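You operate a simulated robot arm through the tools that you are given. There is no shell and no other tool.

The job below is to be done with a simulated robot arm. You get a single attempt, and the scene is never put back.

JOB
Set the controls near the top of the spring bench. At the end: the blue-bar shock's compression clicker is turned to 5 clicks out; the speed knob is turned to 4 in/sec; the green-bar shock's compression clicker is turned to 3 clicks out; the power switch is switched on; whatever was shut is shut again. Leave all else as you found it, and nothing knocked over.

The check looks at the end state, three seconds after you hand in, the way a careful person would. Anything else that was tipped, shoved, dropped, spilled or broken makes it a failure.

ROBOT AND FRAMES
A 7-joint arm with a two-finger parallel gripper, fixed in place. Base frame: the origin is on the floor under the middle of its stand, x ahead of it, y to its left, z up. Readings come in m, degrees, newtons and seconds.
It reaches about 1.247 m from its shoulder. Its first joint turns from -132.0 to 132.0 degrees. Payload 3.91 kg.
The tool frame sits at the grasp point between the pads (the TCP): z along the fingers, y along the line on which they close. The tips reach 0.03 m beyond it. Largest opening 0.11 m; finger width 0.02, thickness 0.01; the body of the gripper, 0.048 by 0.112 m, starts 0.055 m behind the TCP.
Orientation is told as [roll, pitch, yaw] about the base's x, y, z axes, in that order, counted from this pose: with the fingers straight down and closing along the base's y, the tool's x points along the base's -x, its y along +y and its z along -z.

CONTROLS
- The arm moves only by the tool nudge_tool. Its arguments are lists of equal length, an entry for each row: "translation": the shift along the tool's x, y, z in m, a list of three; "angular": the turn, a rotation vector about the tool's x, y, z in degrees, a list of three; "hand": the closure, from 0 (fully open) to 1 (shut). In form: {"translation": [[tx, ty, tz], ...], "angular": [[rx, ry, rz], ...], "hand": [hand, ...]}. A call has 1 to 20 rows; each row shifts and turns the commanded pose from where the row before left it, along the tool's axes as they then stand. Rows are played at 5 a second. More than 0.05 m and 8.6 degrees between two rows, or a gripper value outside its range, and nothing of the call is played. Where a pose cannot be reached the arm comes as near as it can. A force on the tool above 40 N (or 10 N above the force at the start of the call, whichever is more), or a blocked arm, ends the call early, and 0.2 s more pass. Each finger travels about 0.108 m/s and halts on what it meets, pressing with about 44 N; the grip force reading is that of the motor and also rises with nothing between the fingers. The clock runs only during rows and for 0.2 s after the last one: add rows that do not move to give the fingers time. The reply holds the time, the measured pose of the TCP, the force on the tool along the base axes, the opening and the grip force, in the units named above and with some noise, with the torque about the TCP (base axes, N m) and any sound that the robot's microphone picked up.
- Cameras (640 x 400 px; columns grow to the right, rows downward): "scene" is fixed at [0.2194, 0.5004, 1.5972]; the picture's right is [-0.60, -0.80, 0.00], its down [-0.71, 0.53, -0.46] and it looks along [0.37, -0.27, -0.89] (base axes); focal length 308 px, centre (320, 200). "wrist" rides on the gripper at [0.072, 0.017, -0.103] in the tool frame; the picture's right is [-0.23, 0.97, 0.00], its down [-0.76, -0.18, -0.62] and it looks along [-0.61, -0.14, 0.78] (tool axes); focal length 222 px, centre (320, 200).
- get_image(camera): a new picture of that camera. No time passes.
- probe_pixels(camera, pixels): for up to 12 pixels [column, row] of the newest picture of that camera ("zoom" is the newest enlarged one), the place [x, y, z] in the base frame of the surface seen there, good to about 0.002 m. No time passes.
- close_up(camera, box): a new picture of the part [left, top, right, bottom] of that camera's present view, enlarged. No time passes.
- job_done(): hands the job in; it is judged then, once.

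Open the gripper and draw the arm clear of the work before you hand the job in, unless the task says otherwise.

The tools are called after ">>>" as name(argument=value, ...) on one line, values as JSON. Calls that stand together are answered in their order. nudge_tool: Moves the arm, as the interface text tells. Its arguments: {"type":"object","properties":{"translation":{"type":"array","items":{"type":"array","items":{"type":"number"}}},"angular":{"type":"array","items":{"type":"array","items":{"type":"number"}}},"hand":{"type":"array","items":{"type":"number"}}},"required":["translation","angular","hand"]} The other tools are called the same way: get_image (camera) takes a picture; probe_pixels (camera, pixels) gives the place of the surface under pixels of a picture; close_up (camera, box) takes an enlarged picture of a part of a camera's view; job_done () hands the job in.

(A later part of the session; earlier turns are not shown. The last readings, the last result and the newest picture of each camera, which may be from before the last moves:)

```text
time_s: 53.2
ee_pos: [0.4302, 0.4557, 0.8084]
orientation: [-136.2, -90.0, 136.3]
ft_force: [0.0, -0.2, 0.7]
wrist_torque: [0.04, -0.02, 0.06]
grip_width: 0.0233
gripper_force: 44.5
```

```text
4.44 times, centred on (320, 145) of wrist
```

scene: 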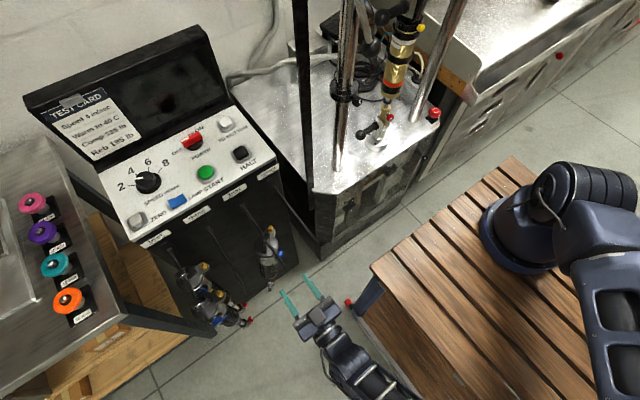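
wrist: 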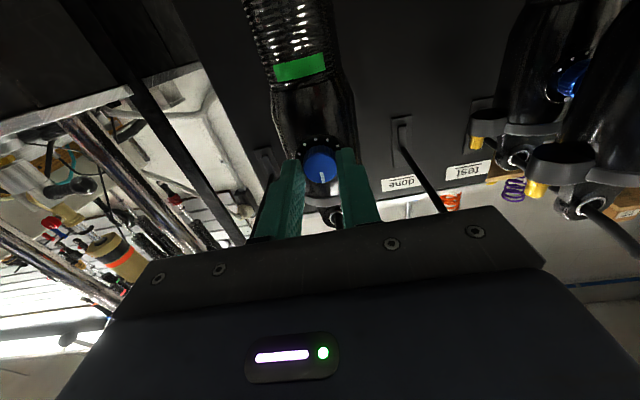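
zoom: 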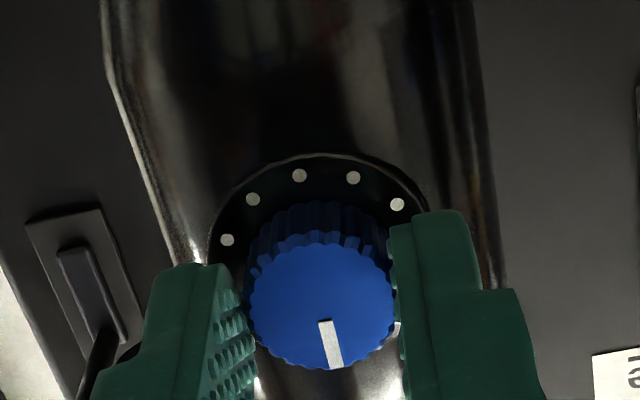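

Gripped with no side force. I'll turn counter-clockwise 30° slowly (3° per row) and check.

>>> nudge_tool(translation=[[0, 0, 0], [0, 0, 0], [0, 0, 0], [0, 0, 0], [0, 0, 0], [0, 0, 0], [0, 0, 0], [0, 0, 0], [0, 0, 0], [0, 0, 0]], angular=[[0, 0, -3], [0, 0, -3], [0, 0, -3], [0, 0, -3], [0, 0, -3], [0, 0, -3], [0, 0, -3], [0, 0, -3], [0, 0, -3], [0, 0, -3]], hand=[0.83, 0.83, 0.83, 0.83, 0.83, 0.83, 0.83, 0.83, 0.83, 0.83])

>>> get_image(camera="wrist")

>>> close_up(camera="wrist", box=[260, 100, 380, 190])

>>> get_image(camera="scene")

```text
time_s: 55.4
ee_pos: [0.432, 0.4547, 0.808]
orientation: [-90.0, -60.0, 89.9]
ft_force: [0.4, -0.4, 0.6]
wrist_torque: [-0.02, 0.81, -0.01]
grip_width: 0.0231
gripper_force: 44.3
```

```text
taken
```

wrist: 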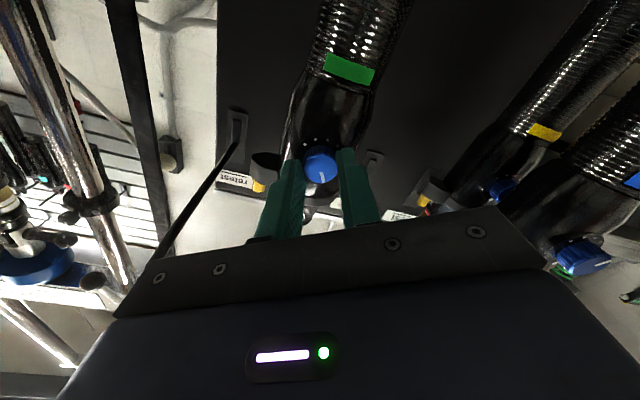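

```text
4.44 times, centred on (320, 145) of wrist
```

zoom: 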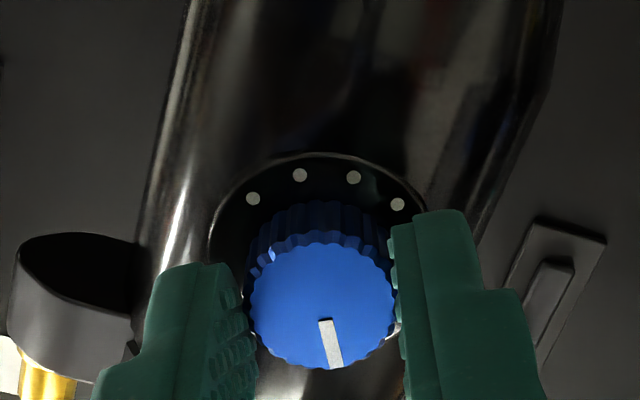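

```text
taken
```

scene: 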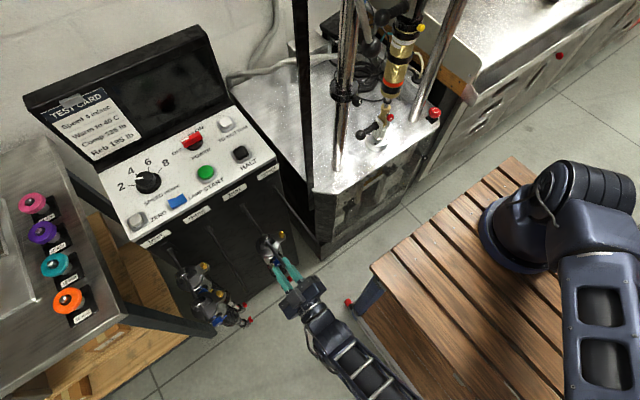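

Exactly one dot step (dot 8 moved to where 7 was); the tool is holding position. I'll continue with another 30°.

>>> nudge_tool(translation=[[0, 0, 0], [0, 0, 0], [0, 0, 0], [0, 0, 0], [0, 0, 0], [0, 0, 0], [0, 0, 0], [0, 0, 0], [0, 0, 0], [0, 0, 0]], angular=[[0, 0, -3], [0, 0, -3], [0, 0, -3], [0, 0, -3], [0, 0, -3], [0, 0, -3], [0, 0, -3], [0, 0, -3], [0, 0, -3], [0, 0, -3]], hand=[0.83, 0.83, 0.83, 0.83, 0.83, 0.83, 0.83, 0.83, 0.83, 0.83])

>>> close_up(camera="wrist", box=[260, 100, 380, 190])

>>> close_up(camera="scene", box=[170, 220, 370, 340])

```text
time_s: 57.6
ee_pos: [0.4304, 0.4541, 0.8091]
orientation: [-90.0, -29.8, 90.1]
ft_force: [0.2, -0.3, -0.3]
wrist_torque: [-0.01, 0.68, -0.06]
grip_width: 0.0229
gripper_force: 44.1
```

```text
4.44 times, centred on (320, 145) of wrist
```

zoom: 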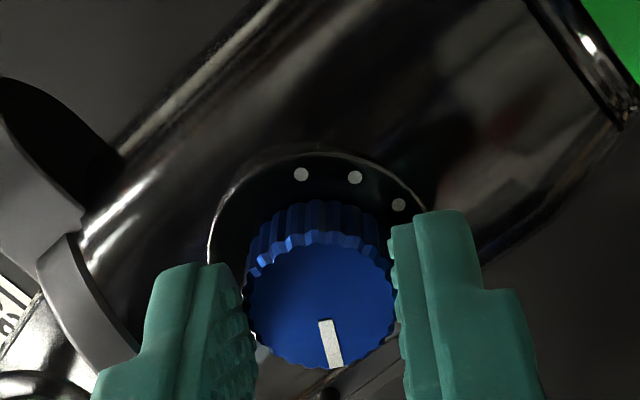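

```text
3.20 times, centred on (270, 280) of scene
```

zoom: 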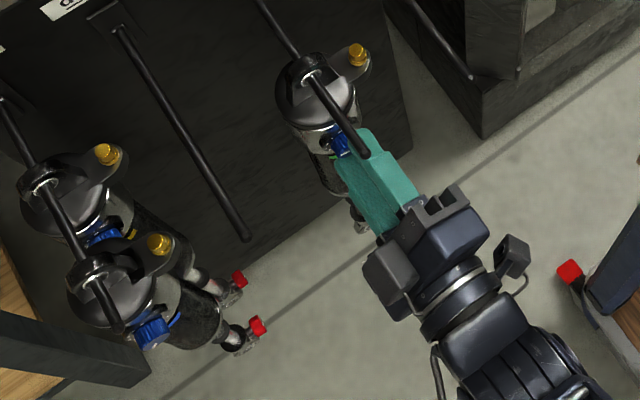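

Two clicks done (dot 8 now at (301,174)). I'll turn the last 30°.

>>> nudge_tool(translation=[[0, 0, 0], [0, 0, 0], [0, 0, 0], [0, 0, 0], [0, 0, 0], [0, 0, 0], [0, 0, 0], [0, 0, 0], [0, 0, 0], [0, 0, 0]], angular=[[0, 0, -3], [0, 0, -3], [0, 0, -3], [0, 0, -3], [0, 0, -3], [0, 0, -3], [0, 0, -3], [0, 0, -3], [0, 0, -3], [0, 0, -3.5]], hand=[0.83, 0.83, 0.83, 0.83, 0.83, 0.83, 0.83, 0.83, 0.83, 0.83])

>>> close_up(camera="wrist", box=[260, 100, 380, 190])

>>> close_up(camera="scene", box=[170, 220, 370, 340])

```text
time_s: 59.8
ee_pos: [0.4313, 0.4563, 0.8093]
orientation: [-90.0, 0.5, 90.0]
ft_force: [0.4, -0.4, 3.6]
wrist_torque: [-0.01, -0.08, -0.04]
grip_width: 0.0229
gripper_force: 43.7
```

```text
4.44 times, centred on (320, 145) of wrist
```

zoom: 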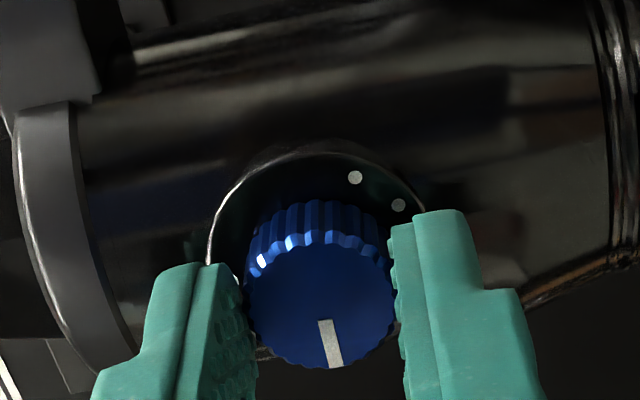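

```text
3.20 times, centred on (270, 280) of scene
```

zoom: 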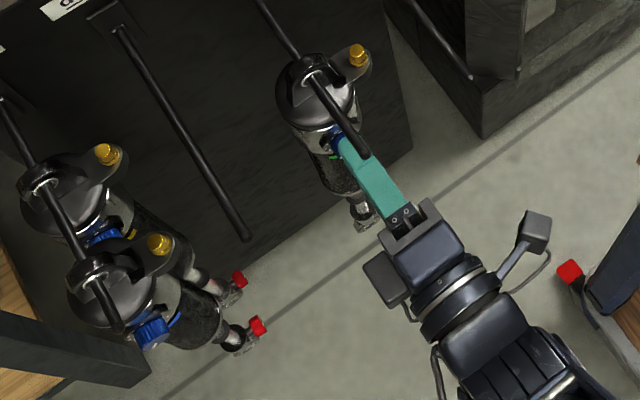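

Three clicks: green now reads 3. While still gripping, I'll gently draw the shock 35 mm back along its peg to its original spot, watching force.

>>> nudge_tool(translation=[[0, 0, -0.004], [0, 0, -0.004], [0, 0, -0.004], [0, 0, -0.004], [0, 0, 0]], angular=[[0, 0, 0], [0, 0, 0], [0, 0, 0], [0, 0, 0], [0, 0, 0]], hand=[0.83, 0.83, 0.83, 0.83, 0.83])

>>> close_up(camera="scene", box=[170, 220, 370, 340])

>>> get_image(camera="wrist")

```text
time_s: 61.0
ee_pos: [0.416, 0.4541, 0.8095]
orientation: [-90.1, 0.5, 89.8]
ft_force: [12.4, -1.2, 18.3]
wrist_torque: [0.01, -0.17, -0.06]
grip_width: 0.0229
gripper_force: 43.9
```

```text
3.20 times, centred on (270, 280) of scene
```

zoom: 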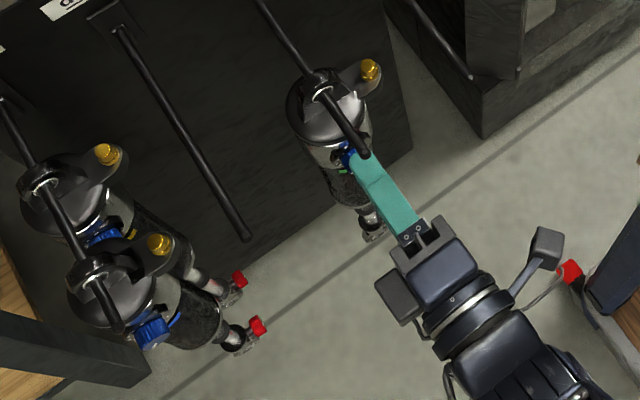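

```text
taken
```

wrist: 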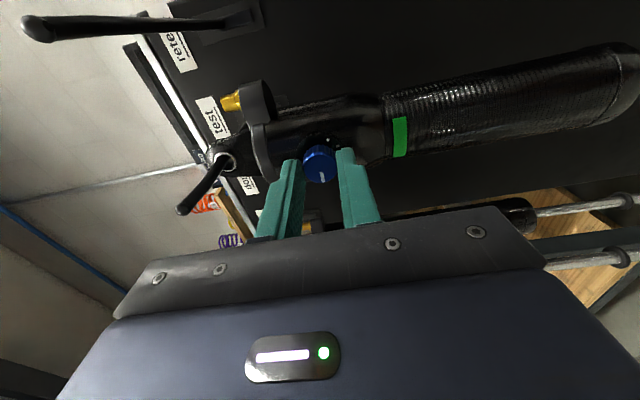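

The pull shows +12 N in x and +18 N in z, meaning the gripped shock is loading the peg as it slides (the peg rises slightly). I'll lift 1 mm to relieve it and read again.

>>> nudge_tool(translation=[[0, -0.0005, 0], [0, -0.0005, 0], [0, 0, 0]], angular=[[0, 0, 0], [0, 0, 0], [0, 0, 0]], hand=[0.83, 0.83, 0.83])

```text
time_s: 61.8
ee_pos: [0.4145, 0.4562, 0.8094]
orientation: [-90.0, 0.5, 90.1]
ft_force: [8.2, -2.2, 13.2]
wrist_torque: [0.04, -0.2, -0.07]
grip_width: 0.0229
gripper_force: 43.9
```

Lifting 1 mm cut it to 13 N. I'll lift another 2 mm and read again.

>>> nudge_tool(translation=[[0, -0.0007, 0], [0, -0.0007, 0], [0, -0.0006, 0], [0, 0, 0]], angular=[[0, 0, 0], [0, 0, 0], [0, 0, 0], [0, 0, 0]], hand=[0.83, 0.83, 0.83, 0.83])

>>> close_up(camera="wrist", box=[180, 80, 420, 230])

```text
time_s: 62.8
ee_pos: [0.4148, 0.4552, 0.8127]
orientation: [-90.0, 0.5, 90.1]
ft_force: [-0.3, -0.7, -12.3]
wrist_torque: [-0.03, 0.78, -0.04]
grip_width: 0.0229
gripper_force: 44.2
```

```text
2.67 times, centred on (300, 155) of wrist
```

zoom: 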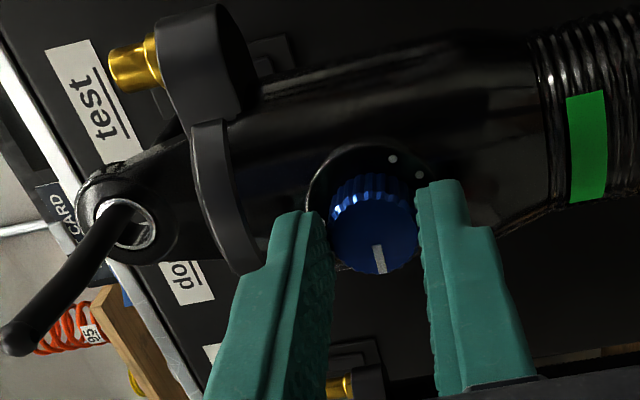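

Now the gripper carries the shock's weight (−12 N), the eyelet is free on the peg. I'll draw back another 20 mm in small steps.

>>> nudge_tool(translation=[[0, 0, -0.004], [0, 0, -0.004], [0, 0, -0.004], [0, 0, -0.004], [0, 0, -0.004], [0, 0, 0]], angular=[[0, 0, 0], [0, 0, 0], [0, 0, 0], [0, 0, 0], [0, 0, 0], [0, 0, 0]], hand=[0.83, 0.83, 0.83, 0.83, 0.83, 0.83])

>>> close_up(camera="wrist", box=[180, 80, 420, 230])

>>> close_up(camera="scene", box=[170, 220, 370, 340])

```text
time_s: 64.2
ee_pos: [0.3955, 0.4545, 0.8112]
orientation: [-90.0, 0.5, 90.0]
ft_force: [0.3, -0.3, -12.8]
wrist_torque: [-0.06, 0.78, -0.02]
grip_width: 0.0231
gripper_force: 44.2
```

```text
2.67 times, centred on (300, 155) of wrist
```

zoom: 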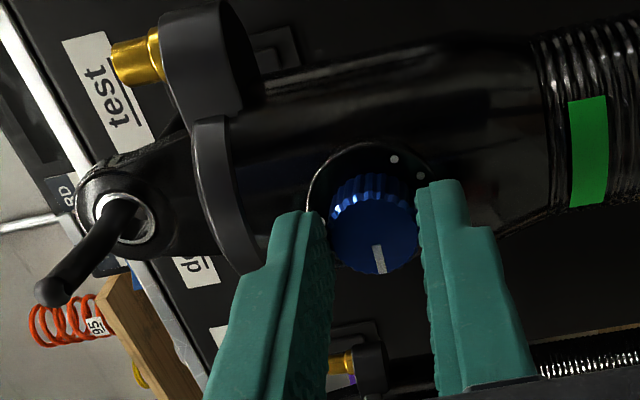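

```text
3.20 times, centred on (270, 280) of scene
```

zoom: 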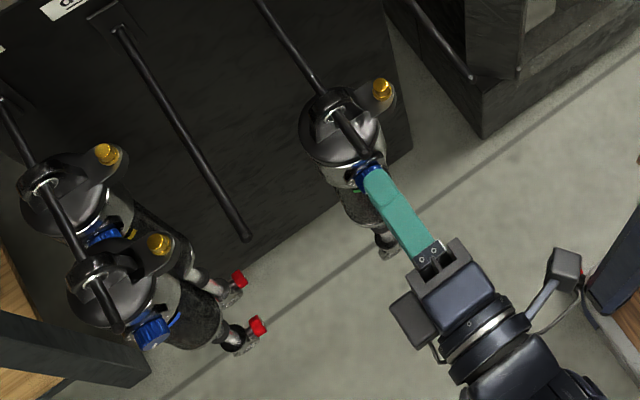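

Back near its original spot (gold cap within ~4 mm in x). I'll draw 4 mm more, then lower 2 mm so the weight returns to the peg.

>>> nudge_tool(translation=[[0, 0, -0.002], [0, 0, -0.002], [0, 0.0006, 0], [0, 0.0006, 0], [0, 0.0005, 0], [0, 0, 0]], angular=[[0, 0, 0], [0, 0, 0], [0, 0, 0], [0, 0, 0], [0, 0, 0], [0, 0, 0]], hand=[0.83, 0.83, 0.83, 0.83, 0.83, 0.83])

```text
time_s: 65.6
ee_pos: [0.3922, 0.4549, 0.8092]
orientation: [-90.1, 0.6, 89.9]
ft_force: [5.6, -0.4, 4.6]
wrist_torque: [-0.03, 0.02, -0.09]
grip_width: 0.0232
gripper_force: 44.2
```

Weight is back on the peg (+4.6 N z, +5.6 N x residual). I'll relieve it by 0.3 mm up and 0.7 mm forward, then release slowly.

>>> nudge_tool(translation=[[0, -0.0003, 0.0004], [0, 0, 0.0003], [0, 0, 0]], angular=[[0, 0, 0], [0, 0, 0], [0, 0, 0]], hand=[0.83, 0.83, 0.83])

```text
time_s: 66.4
ee_pos: [0.3916, 0.4547, 0.8103]
orientation: [-90.0, 0.5, 90.1]
ft_force: [6.0, -0.7, 8.7]
wrist_torque: [0.02, -0.07, -0.01]
grip_width: 0.0235
gripper_force: 43.8
```

>>> nudge_tool(translation=[[0, -0.0004, 0], [0, -0.0003, 0], [0, 0, 0]], angular=[[0, 0, 0], [0, 0, 0], [0, 0, 0]], hand=[0.83, 0.83, 0.83])

```text
time_s: 67.2
ee_pos: [0.3907, 0.455, 0.81]
orientation: [-89.9, 0.5, 90.0]
ft_force: [-1.1, -0.6, -5.5]
wrist_torque: [-0.01, 0.31, 0.02]
grip_width: 0.0231
gripper_force: 44.2
```

Now balanced (tool carrying about half the weight, x near zero). I'll release the knob slowly and back straight out.

>>> nudge_tool(translation=[[0, 0, 0], [0, 0, 0], [0, 0, 0], [0, 0, 0], [0, 0, 0], [0, 0, -0.01], [0, 0, -0.02], [0, 0, -0.03], [0, 0, -0.03], [0, 0, 0]], angular=[[0, 0, 0], [0, 0, 0], [0, 0, 0], [0, 0, 0], [0, 0, 0], [0, 0, 0], [0, 0, 0], [0, 0, 0], [0, 0, 0], [0, 0, 0]], hand=[0.78, 0.75, 0.7, 0.6, 0.5, 0.5, 0.5, 0.5, 0.5, 0.5])

>>> get_image(camera="wrist")

>>> get_image(camera="scene")

>>> close_up(camera="wrist", box=[280, 90, 360, 150])

```text
time_s: 69.4
ee_pos: [0.3028, 0.455, 0.8095]
orientation: [-90.0, 0.5, 90.1]
ft_force: [-0.6, -0.6, 0.3]
wrist_torque: [-0.03, 0.0, 0.02]
grip_width: 0.0549
gripper_force: 0.0
```

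```text
taken
```

wrist: 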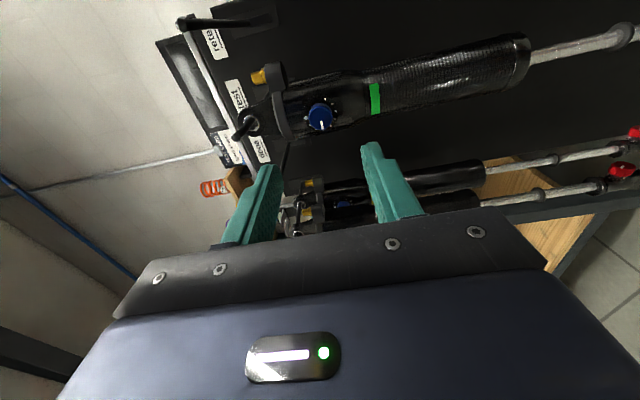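

```text
taken
```

scene: 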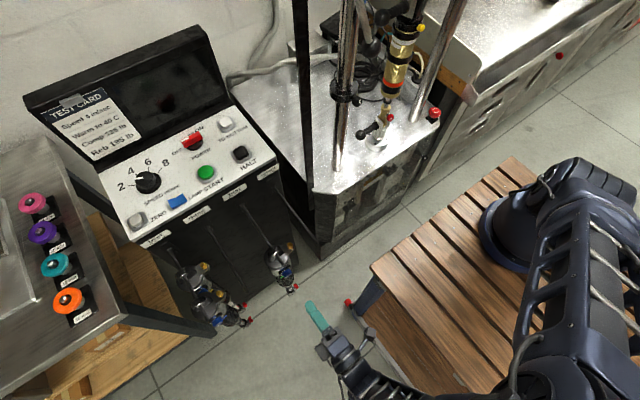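

```text
6.67 times, centred on (320, 120) of wrist
```

zoom: 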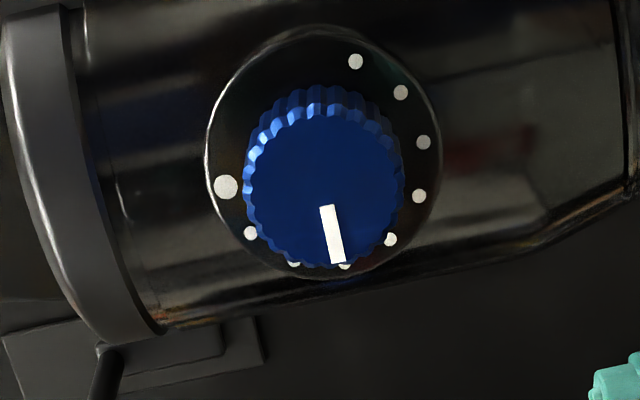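

Green's pointer is on dot 3 (big dot at left, counting 1-2-3 to the bottom), and the shock is back at its original spot. I'll raise the arm straight up 40 cm, staying at x≈0.30 clear of the pegs.

>>> nudge_tool(translation=[[0, 0, -0.02], [0, -0.035, 0], [0, -0.035, 0], [0, -0.035, 0], [0, -0.035, 0], [0, -0.035, 0], [0, -0.035, 0], [0, -0.035, 0], [0, -0.035, 0], [0, -0.035, 0], [0, -0.035, 0], [0, -0.035, 0], [0, 0, 0]], angular=[[0, 0, 0], [0, 0, 0], [0, 0, 0], [0, 0, 0], [0, 0, 0], [0, 0, 0], [0, 0, 0], [0, 0, 0], [0, 0, 0], [0, 0, 0], [0, 0, 0], [0, 0, 0], [0, 0, 0]], hand=[0.5, 0.5, 0.5, 0.5, 0.5, 0.5, 0.5, 0.5, 0.5, 0.5, 0.5, 0.5, 0.5])

>>> get_image(camera="scene")

>>> get_image(camera="wrist")

```text
time_s: 72.2
ee_pos: [0.2829, 0.4586, 1.1964]
orientation: [-89.9, 0.5, 90.0]
ft_force: [-0.2, -0.5, -0.2]
wrist_torque: [0.0, -0.04, 0.01]
grip_width: 0.0549
gripper_force: 0.0
```

```text
taken
```

scene: 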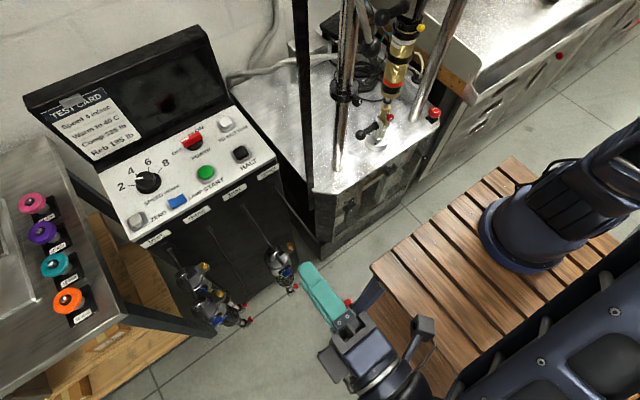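

```text
taken
```

wrist: 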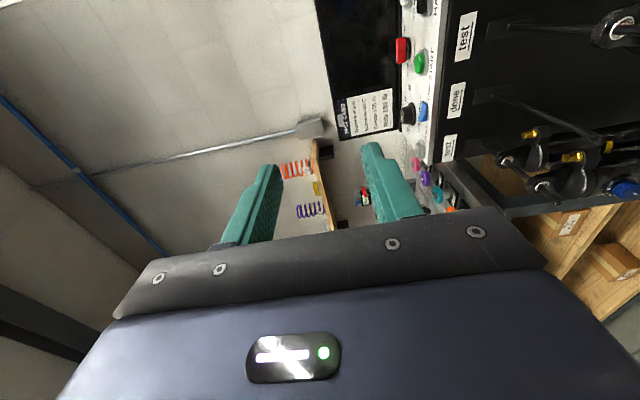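

Clear of everything at z≈1.2. I'll roll the tool back by +90° here.

>>> nudge_tool(translation=[[0, 0, 0], [0, 0, 0], [0, 0, 0], [0, 0, 0], [0, 0, 0], [0, 0, 0], [0, 0, 0], [0, 0, 0], [0, 0, 0], [0, 0, 0], [0, 0, 0], [0, 0, 0], [0, 0, 0], [0, 0, 0], [0, 0, 0], [0, 0, 0]], angular=[[0, 0, 6], [0, 0, 6], [0, 0, 6], [0, 0, 6], [0, 0, 6], [0, 0, 6], [0, 0, 6], [0, 0, 6], [0, 0, 6], [0, 0, 6], [0, 0, 6], [0, 0, 6], [0, 0, 6], [0, 0, 6], [0, 0, 6.5], [0, 0, 0]], hand=[0.5, 0.5, 0.5, 0.5, 0.5, 0.5, 0.5, 0.5, 0.5, 0.5, 0.5, 0.5, 0.5, 0.5, 0.5, 0.5])

>>> nudge_tool(translation=[[0, 0, 0], [0, 0, 0], [0, 0, 0], [0, 0, 0], [0, 0, 0], [0, 0, 0], [0, 0, 0], [0, 0, 0], [0, 0, 0]], angular=[[0, 6, 0], [0, 6, 0], [0, 6, 0], [0, 6, 0], [0, 6, 0], [0, 6, 0], [0, 6, 0], [0, 6, 0], [0, 0, 0]], hand=[0.5, 0.5, 0.5, 0.5, 0.5, 0.5, 0.5, 0.5, 0.5])

>>> get_image(camera="scene")

>>> get_image(camera="wrist")

```text
time_s: 75.6
ee_pos: [0.2816, 0.4574, 1.1961]
orientation: [94.6, -90.0, -94.6]
ft_force: [0.8, -0.2, 1.1]
wrist_torque: [0.02, 0.01, 0.03]
grip_width: 0.0549
gripper_force: 0.0
```

```text
time_s: 77.6
ee_pos: [0.2819, 0.458, 1.1962]
orientation: [0.0, -41.9, -0.1]
ft_force: [0.0, -0.1, 0.6]
wrist_torque: [0.02, 0.0, 0.02]
grip_width: 0.0548
gripper_force: 0.1
```

```text
taken
```

scene: 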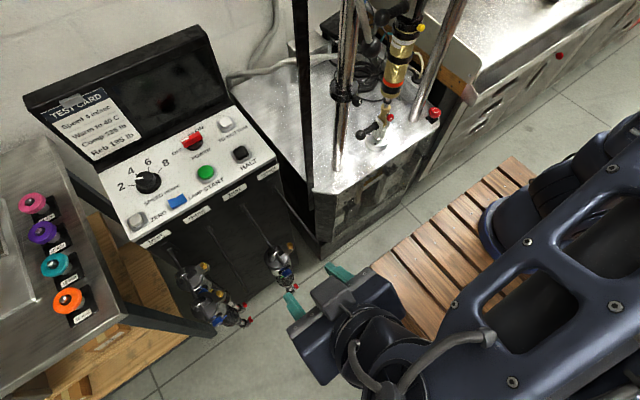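

```text
taken
```

wrist: 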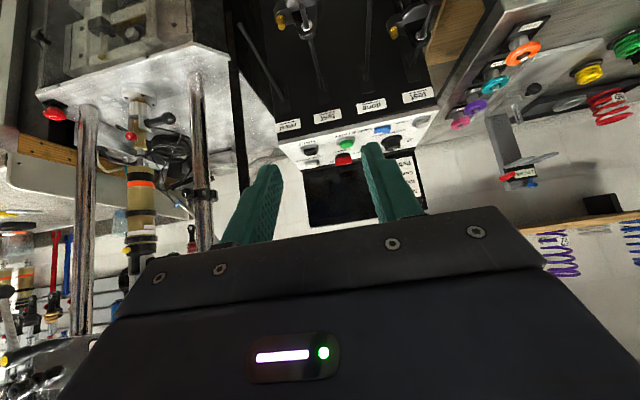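

Everything is clear. I'll check both shocks and the panel in close-ups while here.

>>> close_up(camera="scene", box=[170, 230, 310, 340])

>>> close_up(camera="wrist", box=[260, 70, 460, 230])

>>> close_up(camera="scene", box=[110, 120, 210, 220])

>>> close_up(camera="scene", box=[160, 100, 260, 190])

```text
3.64 times, centred on (240, 285) of scene
```

zoom: 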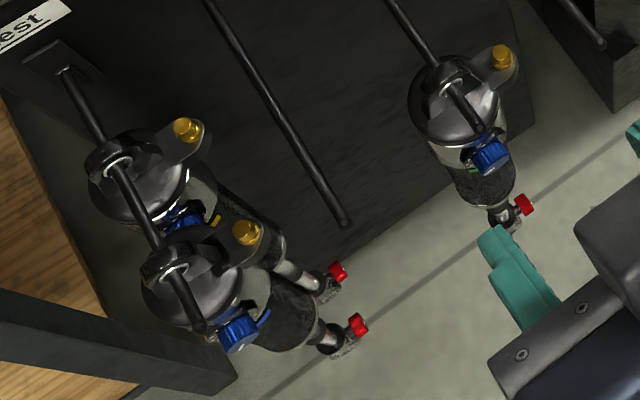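

```text
2.50 times, centred on (360, 150) of wrist
```

zoom: 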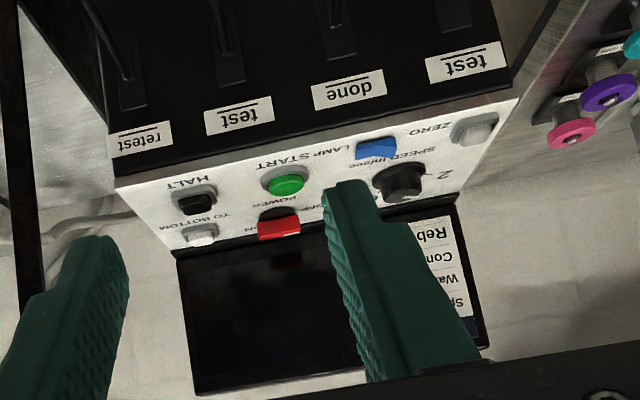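

```text
4.00 times, centred on (160, 170) of scene
```

zoom: 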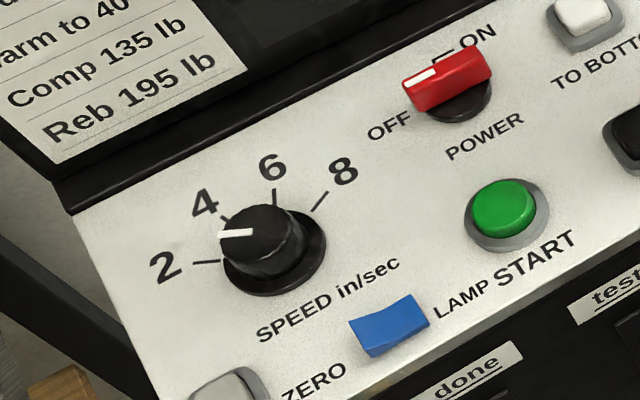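

```text
4.44 times, centred on (210, 145) of scene
```

zoom: 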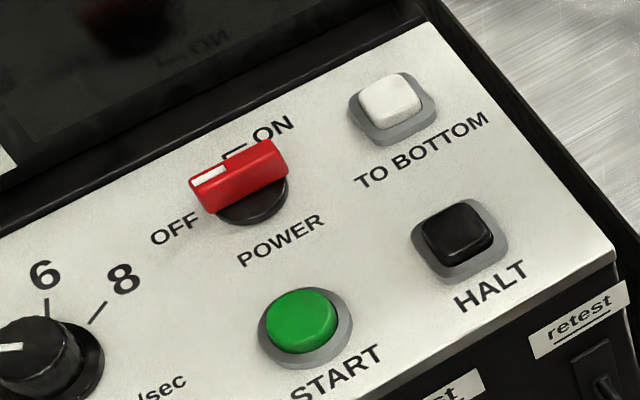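

Both shocks hang as originally placed. Next the panel: I'll straighten the tool to point down and move over the console at z≈1.22 for a close look.

>>> nudge_tool(translation=[[0, 0, 0], [0, 0, 0], [0, 0, 0], [0, 0, 0], [0, 0, 0], [0, 0, 0], [0, 0, 0], [-0.034, 0.0102, -0.003], [-0.034, 0.0102, -0.003], [-0.034, 0.0102, -0.003], [-0.034, 0.0102, -0.003], [-0.034, 0.0102, -0.003], [-0.034, 0.0102, -0.003], [-0.034, 0.0102, -0.003], [-0.034, 0.0102, -0.003], [-0.034, 0.0102, -0.003], [-0.034, 0.0102, -0.003], [0, 0, 0]], angular=[[0, 6, 0], [0, 6, 0], [0, 6, 0], [0, 6, 0], [0, 6, 0], [0, 6, 0], [0, 6, 0], [0, 0, 0], [0, 0, 0], [0, 0, 0], [0, 0, 0], [0, 0, 0], [0, 0, 0], [0, 0, 0], [0, 0, 0], [0, 0, 0], [0, 0, 0], [0, 0, 0]], hand=[0.5, 0.5, 0.5, 0.5, 0.5, 0.5, 0.5, 0.5, 0.5, 0.5, 0.5, 0.5, 0.5, 0.5, 0.5, 0.5, 0.5, 0.5])

>>> get_image(camera="wrist")

>>> get_image(camera="scene")

```text
time_s: 81.4
ee_pos: [0.6232, 0.5613, 1.226]
orientation: [0.0, -0.1, 0.0]
ft_force: [0.1, 0.1, 0.3]
wrist_torque: [0.01, 0.0, 0.0]
grip_width: 0.0552
gripper_force: 0.1
```

```text
taken
```

wrist: 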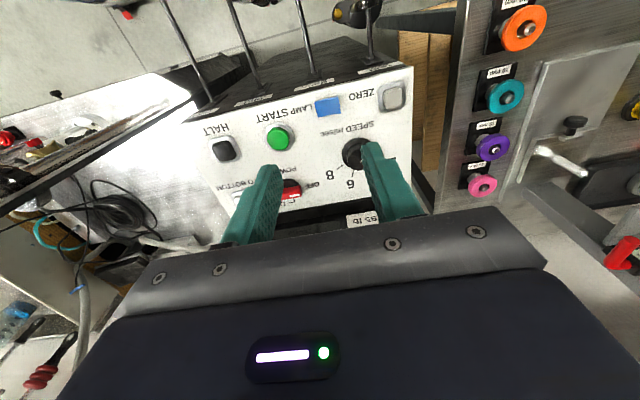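

```text
taken
```

scene: 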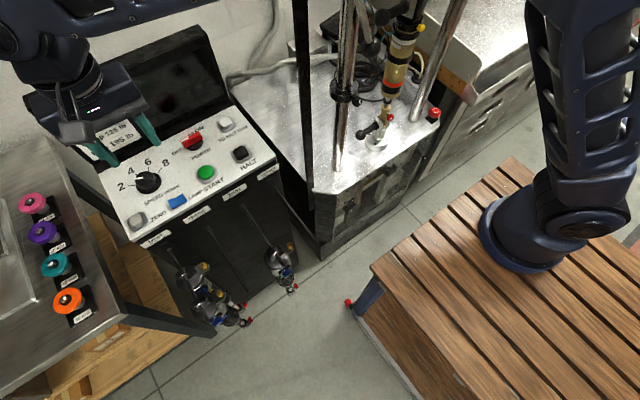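

The finger hides part of the speed knob. I'll open the fingers and shift 45 mm in +y and 40 mm back to see the knob and scale through the gap.

>>> nudge_tool(translation=[[0.02, 0.0225, 0], [0.02, 0.0225, 0], [0, 0, 0], [0, 0, 0]], angular=[[0, 0, 0], [0, 0, 0], [0, 0, 0], [0, 0, 0]], hand=[0.2, 0, 0, 0])

>>> get_image(camera="wrist")

>>> close_up(camera="wrist", box=[265, 100, 375, 180])

>>> close_up(camera="wrist", box=[160, 100, 280, 200])

```text
time_s: 82.4
ee_pos: [0.584, 0.6064, 1.2247]
orientation: [0.0, 0.0, 0.1]
ft_force: [-0.1, -0.1, -0.5]
wrist_torque: [0.02, 0.02, -0.03]
grip_width: 0.1098
gripper_force: 0.0
```

```text
taken
```

wrist: 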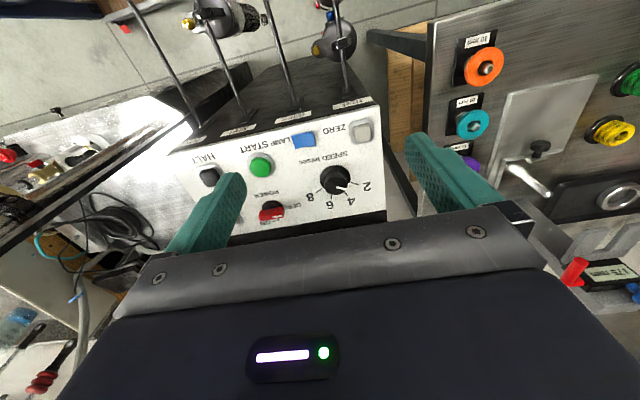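

```text
5.00 times, centred on (320, 140) of wrist
```

zoom: 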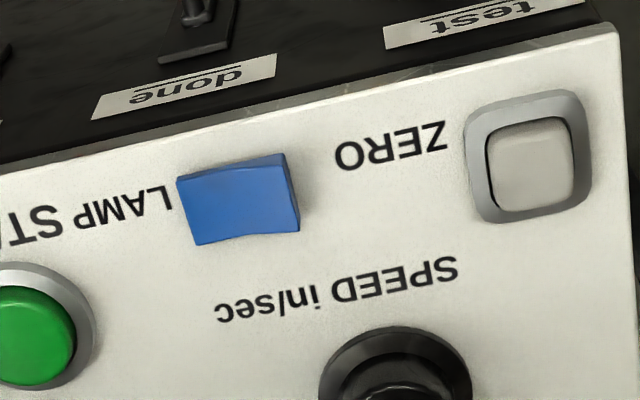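

```text
4.00 times, centred on (220, 150) of wrist
```

zoom: 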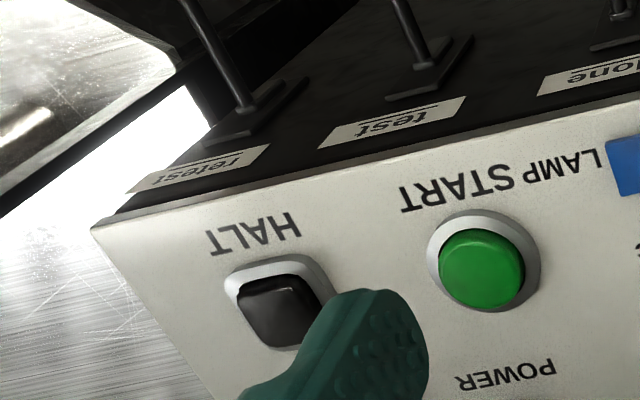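

The speed knob is at (335,180) and the power handle at (270,212) in the wrist view. I'll enlarge both.

>>> close_up(camera="wrist", box=[295, 150, 380, 214])

>>> probe_pixels(camera="wrist", pixels=[[335, 180], [300, 190], [380, 200], [340, 225], [300, 140], [270, 212], [262, 205], [250, 195]])

>>> close_up(camera="wrist", box=[235, 180, 315, 240])

```text
6.25 times, centred on (338, 182) of wrist
```

zoom: 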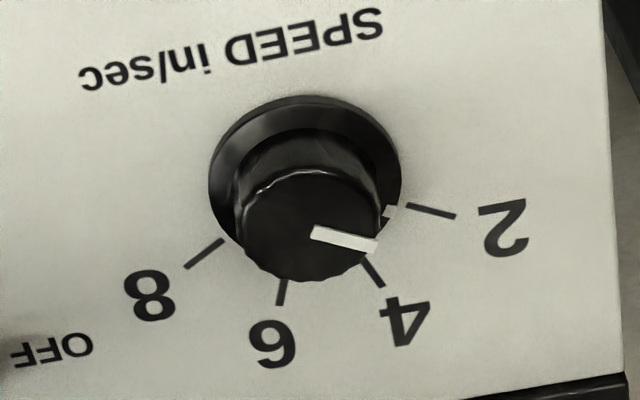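

```text
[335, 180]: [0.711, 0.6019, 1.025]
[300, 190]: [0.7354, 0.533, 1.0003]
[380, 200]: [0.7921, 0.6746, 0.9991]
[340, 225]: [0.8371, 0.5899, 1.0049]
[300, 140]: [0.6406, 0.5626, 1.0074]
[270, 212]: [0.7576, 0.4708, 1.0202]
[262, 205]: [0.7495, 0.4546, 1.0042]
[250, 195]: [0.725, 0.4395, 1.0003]
```

```text
6.67 times, centred on (275, 210) of wrist
```

zoom: 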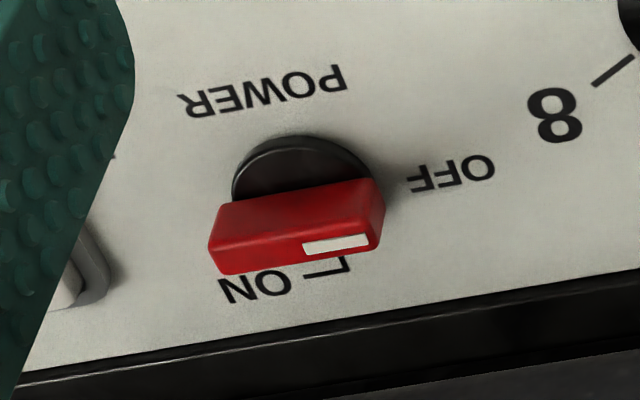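

The speed pointer (with a matching skirt mark at (393,212)) is on 2; the power handle's white end points to OFF. I'll retake the zooms and probe the ticks.

>>> probe_pixels(camera="zoom", pixels=[[350, 258], [345, 270], [307, 273], [330, 272], [305, 150], [240, 185], [372, 170], [335, 243], [370, 240], [218, 258], [222, 220], [378, 190]])

>>> close_up(camera="wrist", box=[295, 150, 380, 214])

>>> probe_pixels(camera="zoom", pixels=[[411, 206], [453, 216], [365, 264], [382, 285], [286, 282], [281, 303], [220, 242], [187, 266], [315, 233], [375, 245], [393, 212], [310, 225]])

```text
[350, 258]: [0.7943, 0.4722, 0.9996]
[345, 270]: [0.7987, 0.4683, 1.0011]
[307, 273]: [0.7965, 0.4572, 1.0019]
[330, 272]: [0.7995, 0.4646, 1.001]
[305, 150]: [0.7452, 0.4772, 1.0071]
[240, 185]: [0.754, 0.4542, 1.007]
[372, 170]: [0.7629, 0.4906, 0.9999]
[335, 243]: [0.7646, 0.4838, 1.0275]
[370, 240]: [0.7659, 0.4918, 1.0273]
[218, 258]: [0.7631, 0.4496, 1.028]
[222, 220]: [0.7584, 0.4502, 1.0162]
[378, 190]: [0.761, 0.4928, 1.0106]
```

```text
6.25 times, centred on (338, 182) of wrist
```

zoom: 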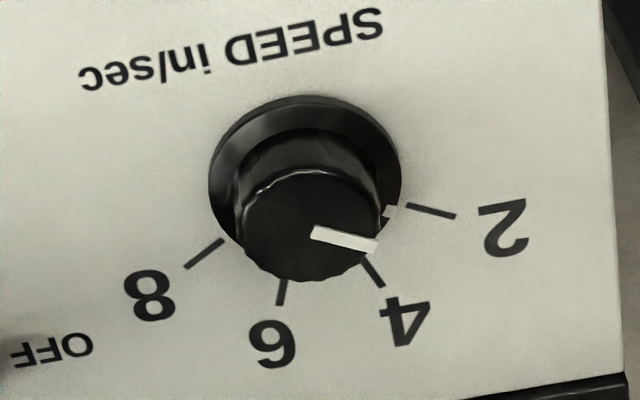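

```text
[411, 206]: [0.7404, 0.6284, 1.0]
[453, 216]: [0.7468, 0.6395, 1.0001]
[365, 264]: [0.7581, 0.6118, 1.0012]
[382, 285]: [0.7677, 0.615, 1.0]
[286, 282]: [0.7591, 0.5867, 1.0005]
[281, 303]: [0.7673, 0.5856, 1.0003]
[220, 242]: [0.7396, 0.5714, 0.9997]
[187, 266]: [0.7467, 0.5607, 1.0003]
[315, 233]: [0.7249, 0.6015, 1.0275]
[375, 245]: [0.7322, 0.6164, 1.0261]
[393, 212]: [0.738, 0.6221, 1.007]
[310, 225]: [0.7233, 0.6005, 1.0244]
```

Tick geometry gives the speed knob centre ≈(0.724, 0.600), pointer at 60° (2), with 4 at 20° — a 40° clockwise turn seen from above. I'll move above the knob at z≈1.12 with the fingers open to ~70 mm.

>>> nudge_tool(translation=[[-0.035, -0.0016, 0.01], [-0.035, -0.0016, 0.02], [-0.035, -0.0016, 0.025], [-0.035, -0.0016, 0.025], [0, 0, 0.025], [0, 0, 0]], angular=[[0, 0, 0], [0, 0, 0], [0, 0, 0], [0, 0, 0], [0, 0, 0], [0, 0, 0]], hand=[0.35, 0.35, 0.35, 0.35, 0.35, 0.35])

>>> get_image(camera="wrist")

>>> close_up(camera="wrist", box=[240, 100, 400, 220])

>>> get_image(camera="scene")

```text
time_s: 83.8
ee_pos: [0.7216, 0.5997, 1.1226]
orientation: [0.0, 0.0, 0.0]
ft_force: [0.2, -0.6, -0.6]
wrist_torque: [0.01, -0.01, 0.03]
grip_width: 0.0715
gripper_force: 0.0
```

```text
taken
```

wrist: 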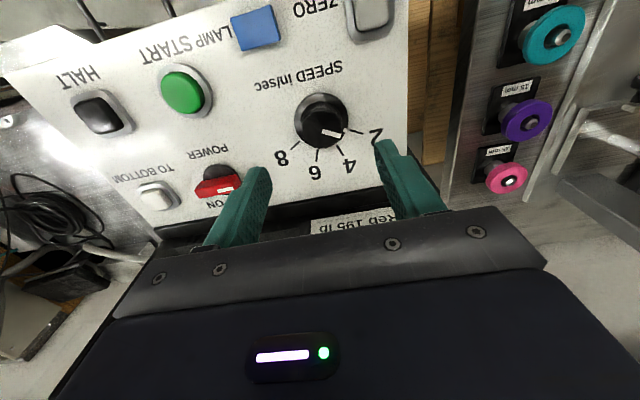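

```text
3.33 times, centred on (320, 160) of wrist
```

zoom: 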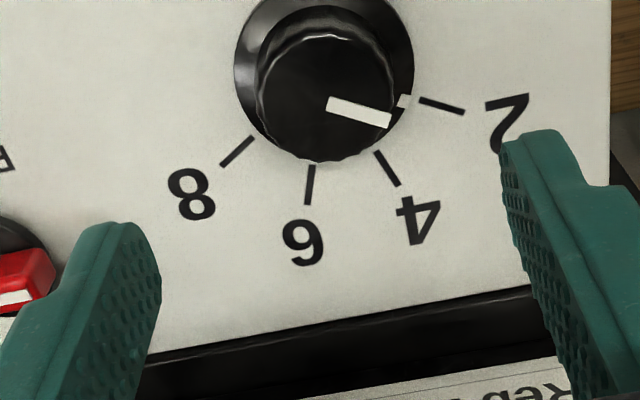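

```text
taken
```

scene: 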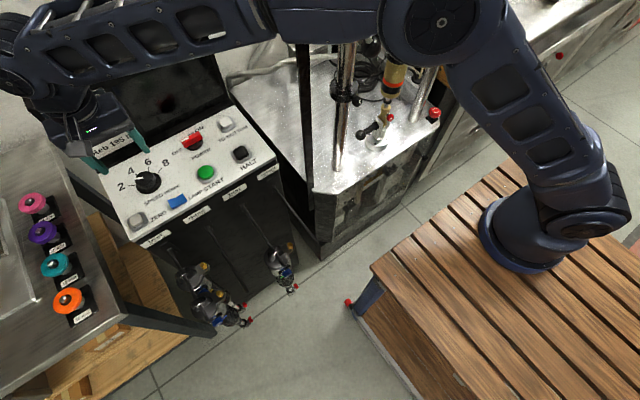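

Arm posture is fine. I'll probe knob top edges and skirt for an exact centre.

>>> probe_pixels(camera="zoom", pixels=[[325, 95], [265, 95], [388, 95], [325, 45], [325, 150], [332, 104], [388, 120], [403, 101], [245, 75], [408, 75], [420, 100], [460, 112]])

```text
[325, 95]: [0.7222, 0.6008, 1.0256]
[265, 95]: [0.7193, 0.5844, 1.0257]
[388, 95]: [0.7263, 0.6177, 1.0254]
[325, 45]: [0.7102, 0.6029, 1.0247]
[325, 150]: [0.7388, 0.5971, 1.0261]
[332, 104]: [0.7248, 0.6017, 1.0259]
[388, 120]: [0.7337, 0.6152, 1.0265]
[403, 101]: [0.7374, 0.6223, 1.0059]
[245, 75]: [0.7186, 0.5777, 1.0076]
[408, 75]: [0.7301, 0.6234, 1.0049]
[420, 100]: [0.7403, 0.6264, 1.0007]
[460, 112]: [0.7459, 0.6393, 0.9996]
```

Knob centre ≈(0.724, 0.6005), top at z≈1.026, skirt at ~1.007. I'll centre, descend to TCP z≈1.042 (tips at ~1.012) and close on the knob.

>>> nudge_tool(translation=[[-0.002, 0.001, 0.02], [0, 0, 0.02], [0, 0, 0.02], [0, 0, 0.011], [0, 0, 0.009], [0, 0, 0]], angular=[[0, 0, 0], [0, 0, 0], [0, 0, 0], [0, 0, 0], [0, 0, 0], [0, 0, 0]], hand=[0.35, 0.35, 0.35, 0.35, 0.35, 0.5])

>>> get_image(camera="wrist")

>>> close_up(camera="wrist", box=[240, 120, 400, 240])

```text
time_s: 85.2
ee_pos: [0.7237, 0.6005, 1.0399]
orientation: [0.0, 0.0, 0.0]
ft_force: [0.1, -0.4, -0.6]
wrist_torque: [-0.01, -0.01, -0.01]
grip_width: 0.0552
gripper_force: 0.2
```

```text
taken
```

wrist: 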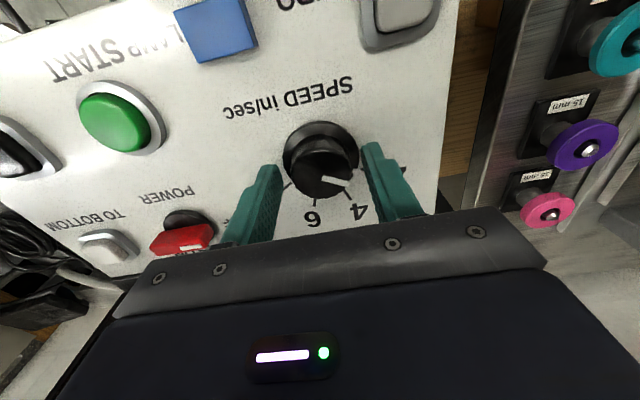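

```text
3.33 times, centred on (320, 180) of wrist
```

zoom: 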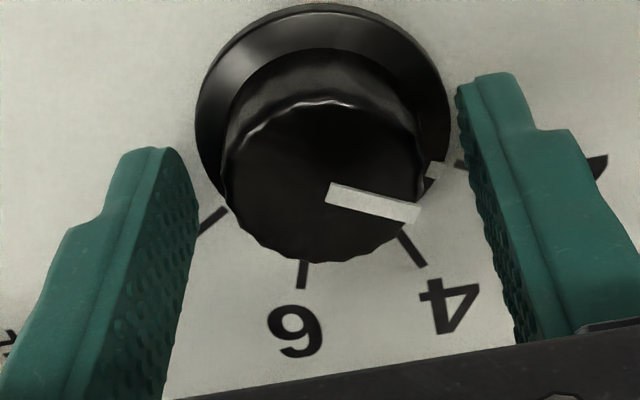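

The knob is centred between the fingers. I'll close on it gradually.

>>> nudge_tool(translation=[[0, 0, -0.001], [0, 0, 0], [0, 0, 0], [0, 0, 0]], angular=[[0, 0, 0], [0, 0, 0], [0, 0, 0], [0, 0, 0]], hand=[0.6, 0.65, 0.7, 0.73])

>>> close_up(camera="wrist", box=[240, 120, 400, 240])

```text
time_s: 86.2
ee_pos: [0.724, 0.6003, 1.0408]
orientation: [0.0, 0.0, 0.1]
ft_force: [1.0, 2.7, -1.8]
wrist_torque: [0.13, -0.09, -0.02]
grip_width: 0.0395
gripper_force: 44.4
```

```text
3.33 times, centred on (320, 180) of wrist
```

zoom: 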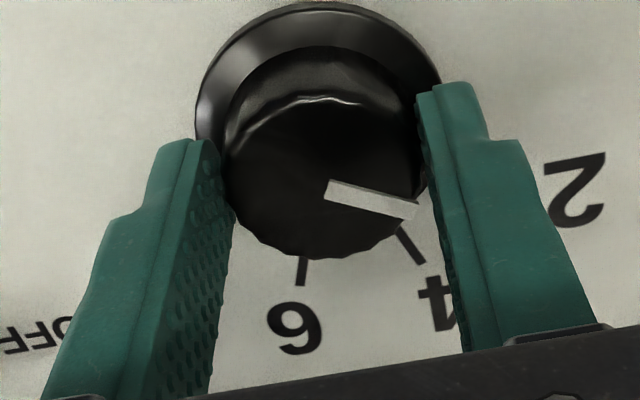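

Gripped at 39.5 mm. I'll turn +8° about tool z (clockwise from above) first to confirm reach and motion.

>>> nudge_tool(translation=[[0, 0, 0], [0, 0, 0]], angular=[[0, 0, 4], [0, 0, 4]], hand=[0.73, 0.73])

>>> close_up(camera="wrist", box=[240, 120, 400, 240])

```text
time_s: 86.8
ee_pos: [0.7244, 0.6005, 1.0411]
orientation: [0.0, 0.1, -8.0]
ft_force: [-3.0, 6.4, -5.3]
wrist_torque: [-0.1, -0.5, 0.07]
grip_width: 0.0393
gripper_force: 45.5
```

```text
3.33 times, centred on (320, 180) of wrist
```

zoom: 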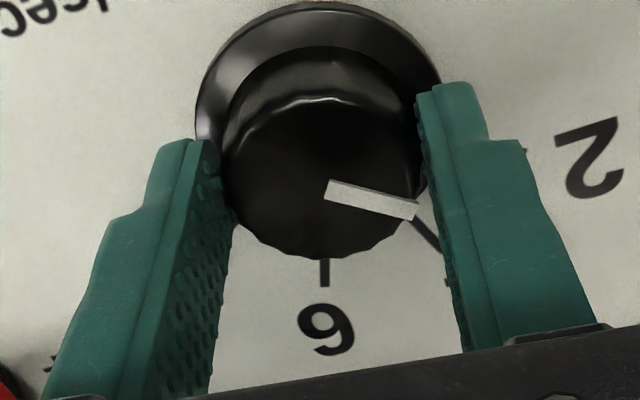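

The knob follows the gripper. I'll continue with the remaining 32° at 4° per row.

>>> nudge_tool(translation=[[0, 0, 0], [0, 0, 0], [0, 0, 0], [0, 0, 0], [0, 0, 0], [0, 0, 0], [0, 0, 0], [0, 0, 0], [0, 0, 0]], angular=[[0, 0, 4], [0, 0, 4], [0, 0, 4], [0, 0, 4], [0, 0, 4], [0, 0, 4], [0, 0, 4], [0, 0, 4], [0, 0, 0]], hand=[0.73, 0.73, 0.73, 0.73, 0.73, 0.73, 0.73, 0.73, 0.73])

>>> close_up(camera="wrist", box=[240, 120, 400, 240])

>>> close_up(camera="scene", box=[90, 90, 250, 240])

```text
time_s: 88.8
ee_pos: [0.7231, 0.6, 1.0425]
orientation: [0.0, 0.0, -40.0]
ft_force: [5.9, 32.4, -4.0]
wrist_torque: [1.11, -0.18, 0.02]
grip_width: 0.0394
gripper_force: 45.1
```

```text
3.33 times, centred on (320, 180) of wrist
```

zoom: 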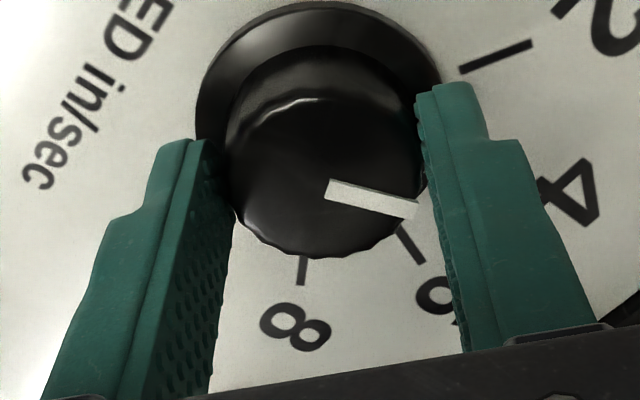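

```text
2.67 times, centred on (170, 165) of scene
```

zoom: 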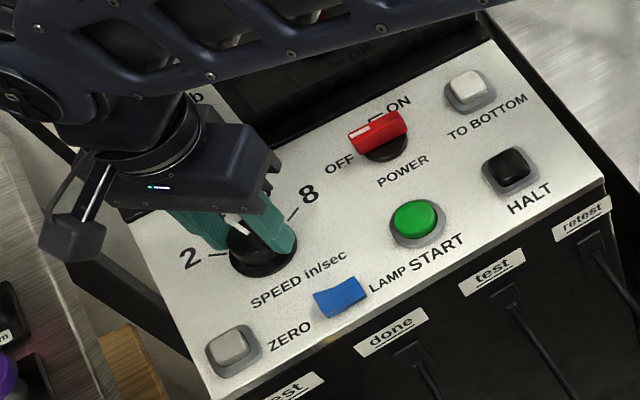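

Scale has turned 40° relative to the pointer, so it should be at 4. There's a 32 N side load, so I'll shift 1.5 mm in +y to relieve it before opening.

>>> nudge_tool(translation=[[0.0005, 0.0006, 0], [0.0005, 0.0006, 0], [0, 0, 0]], angular=[[0, 0, 0], [0, 0, 0], [0, 0, 0]], hand=[0.73, 0.73, 0.73])

```text
time_s: 89.6
ee_pos: [0.7241, 0.6012, 1.0412]
orientation: [-0.1, -0.1, -40.2]
ft_force: [-0.3, 11.7, 6.4]
wrist_torque: [0.38, 0.43, 0.01]
grip_width: 0.0392
gripper_force: 45.3
```

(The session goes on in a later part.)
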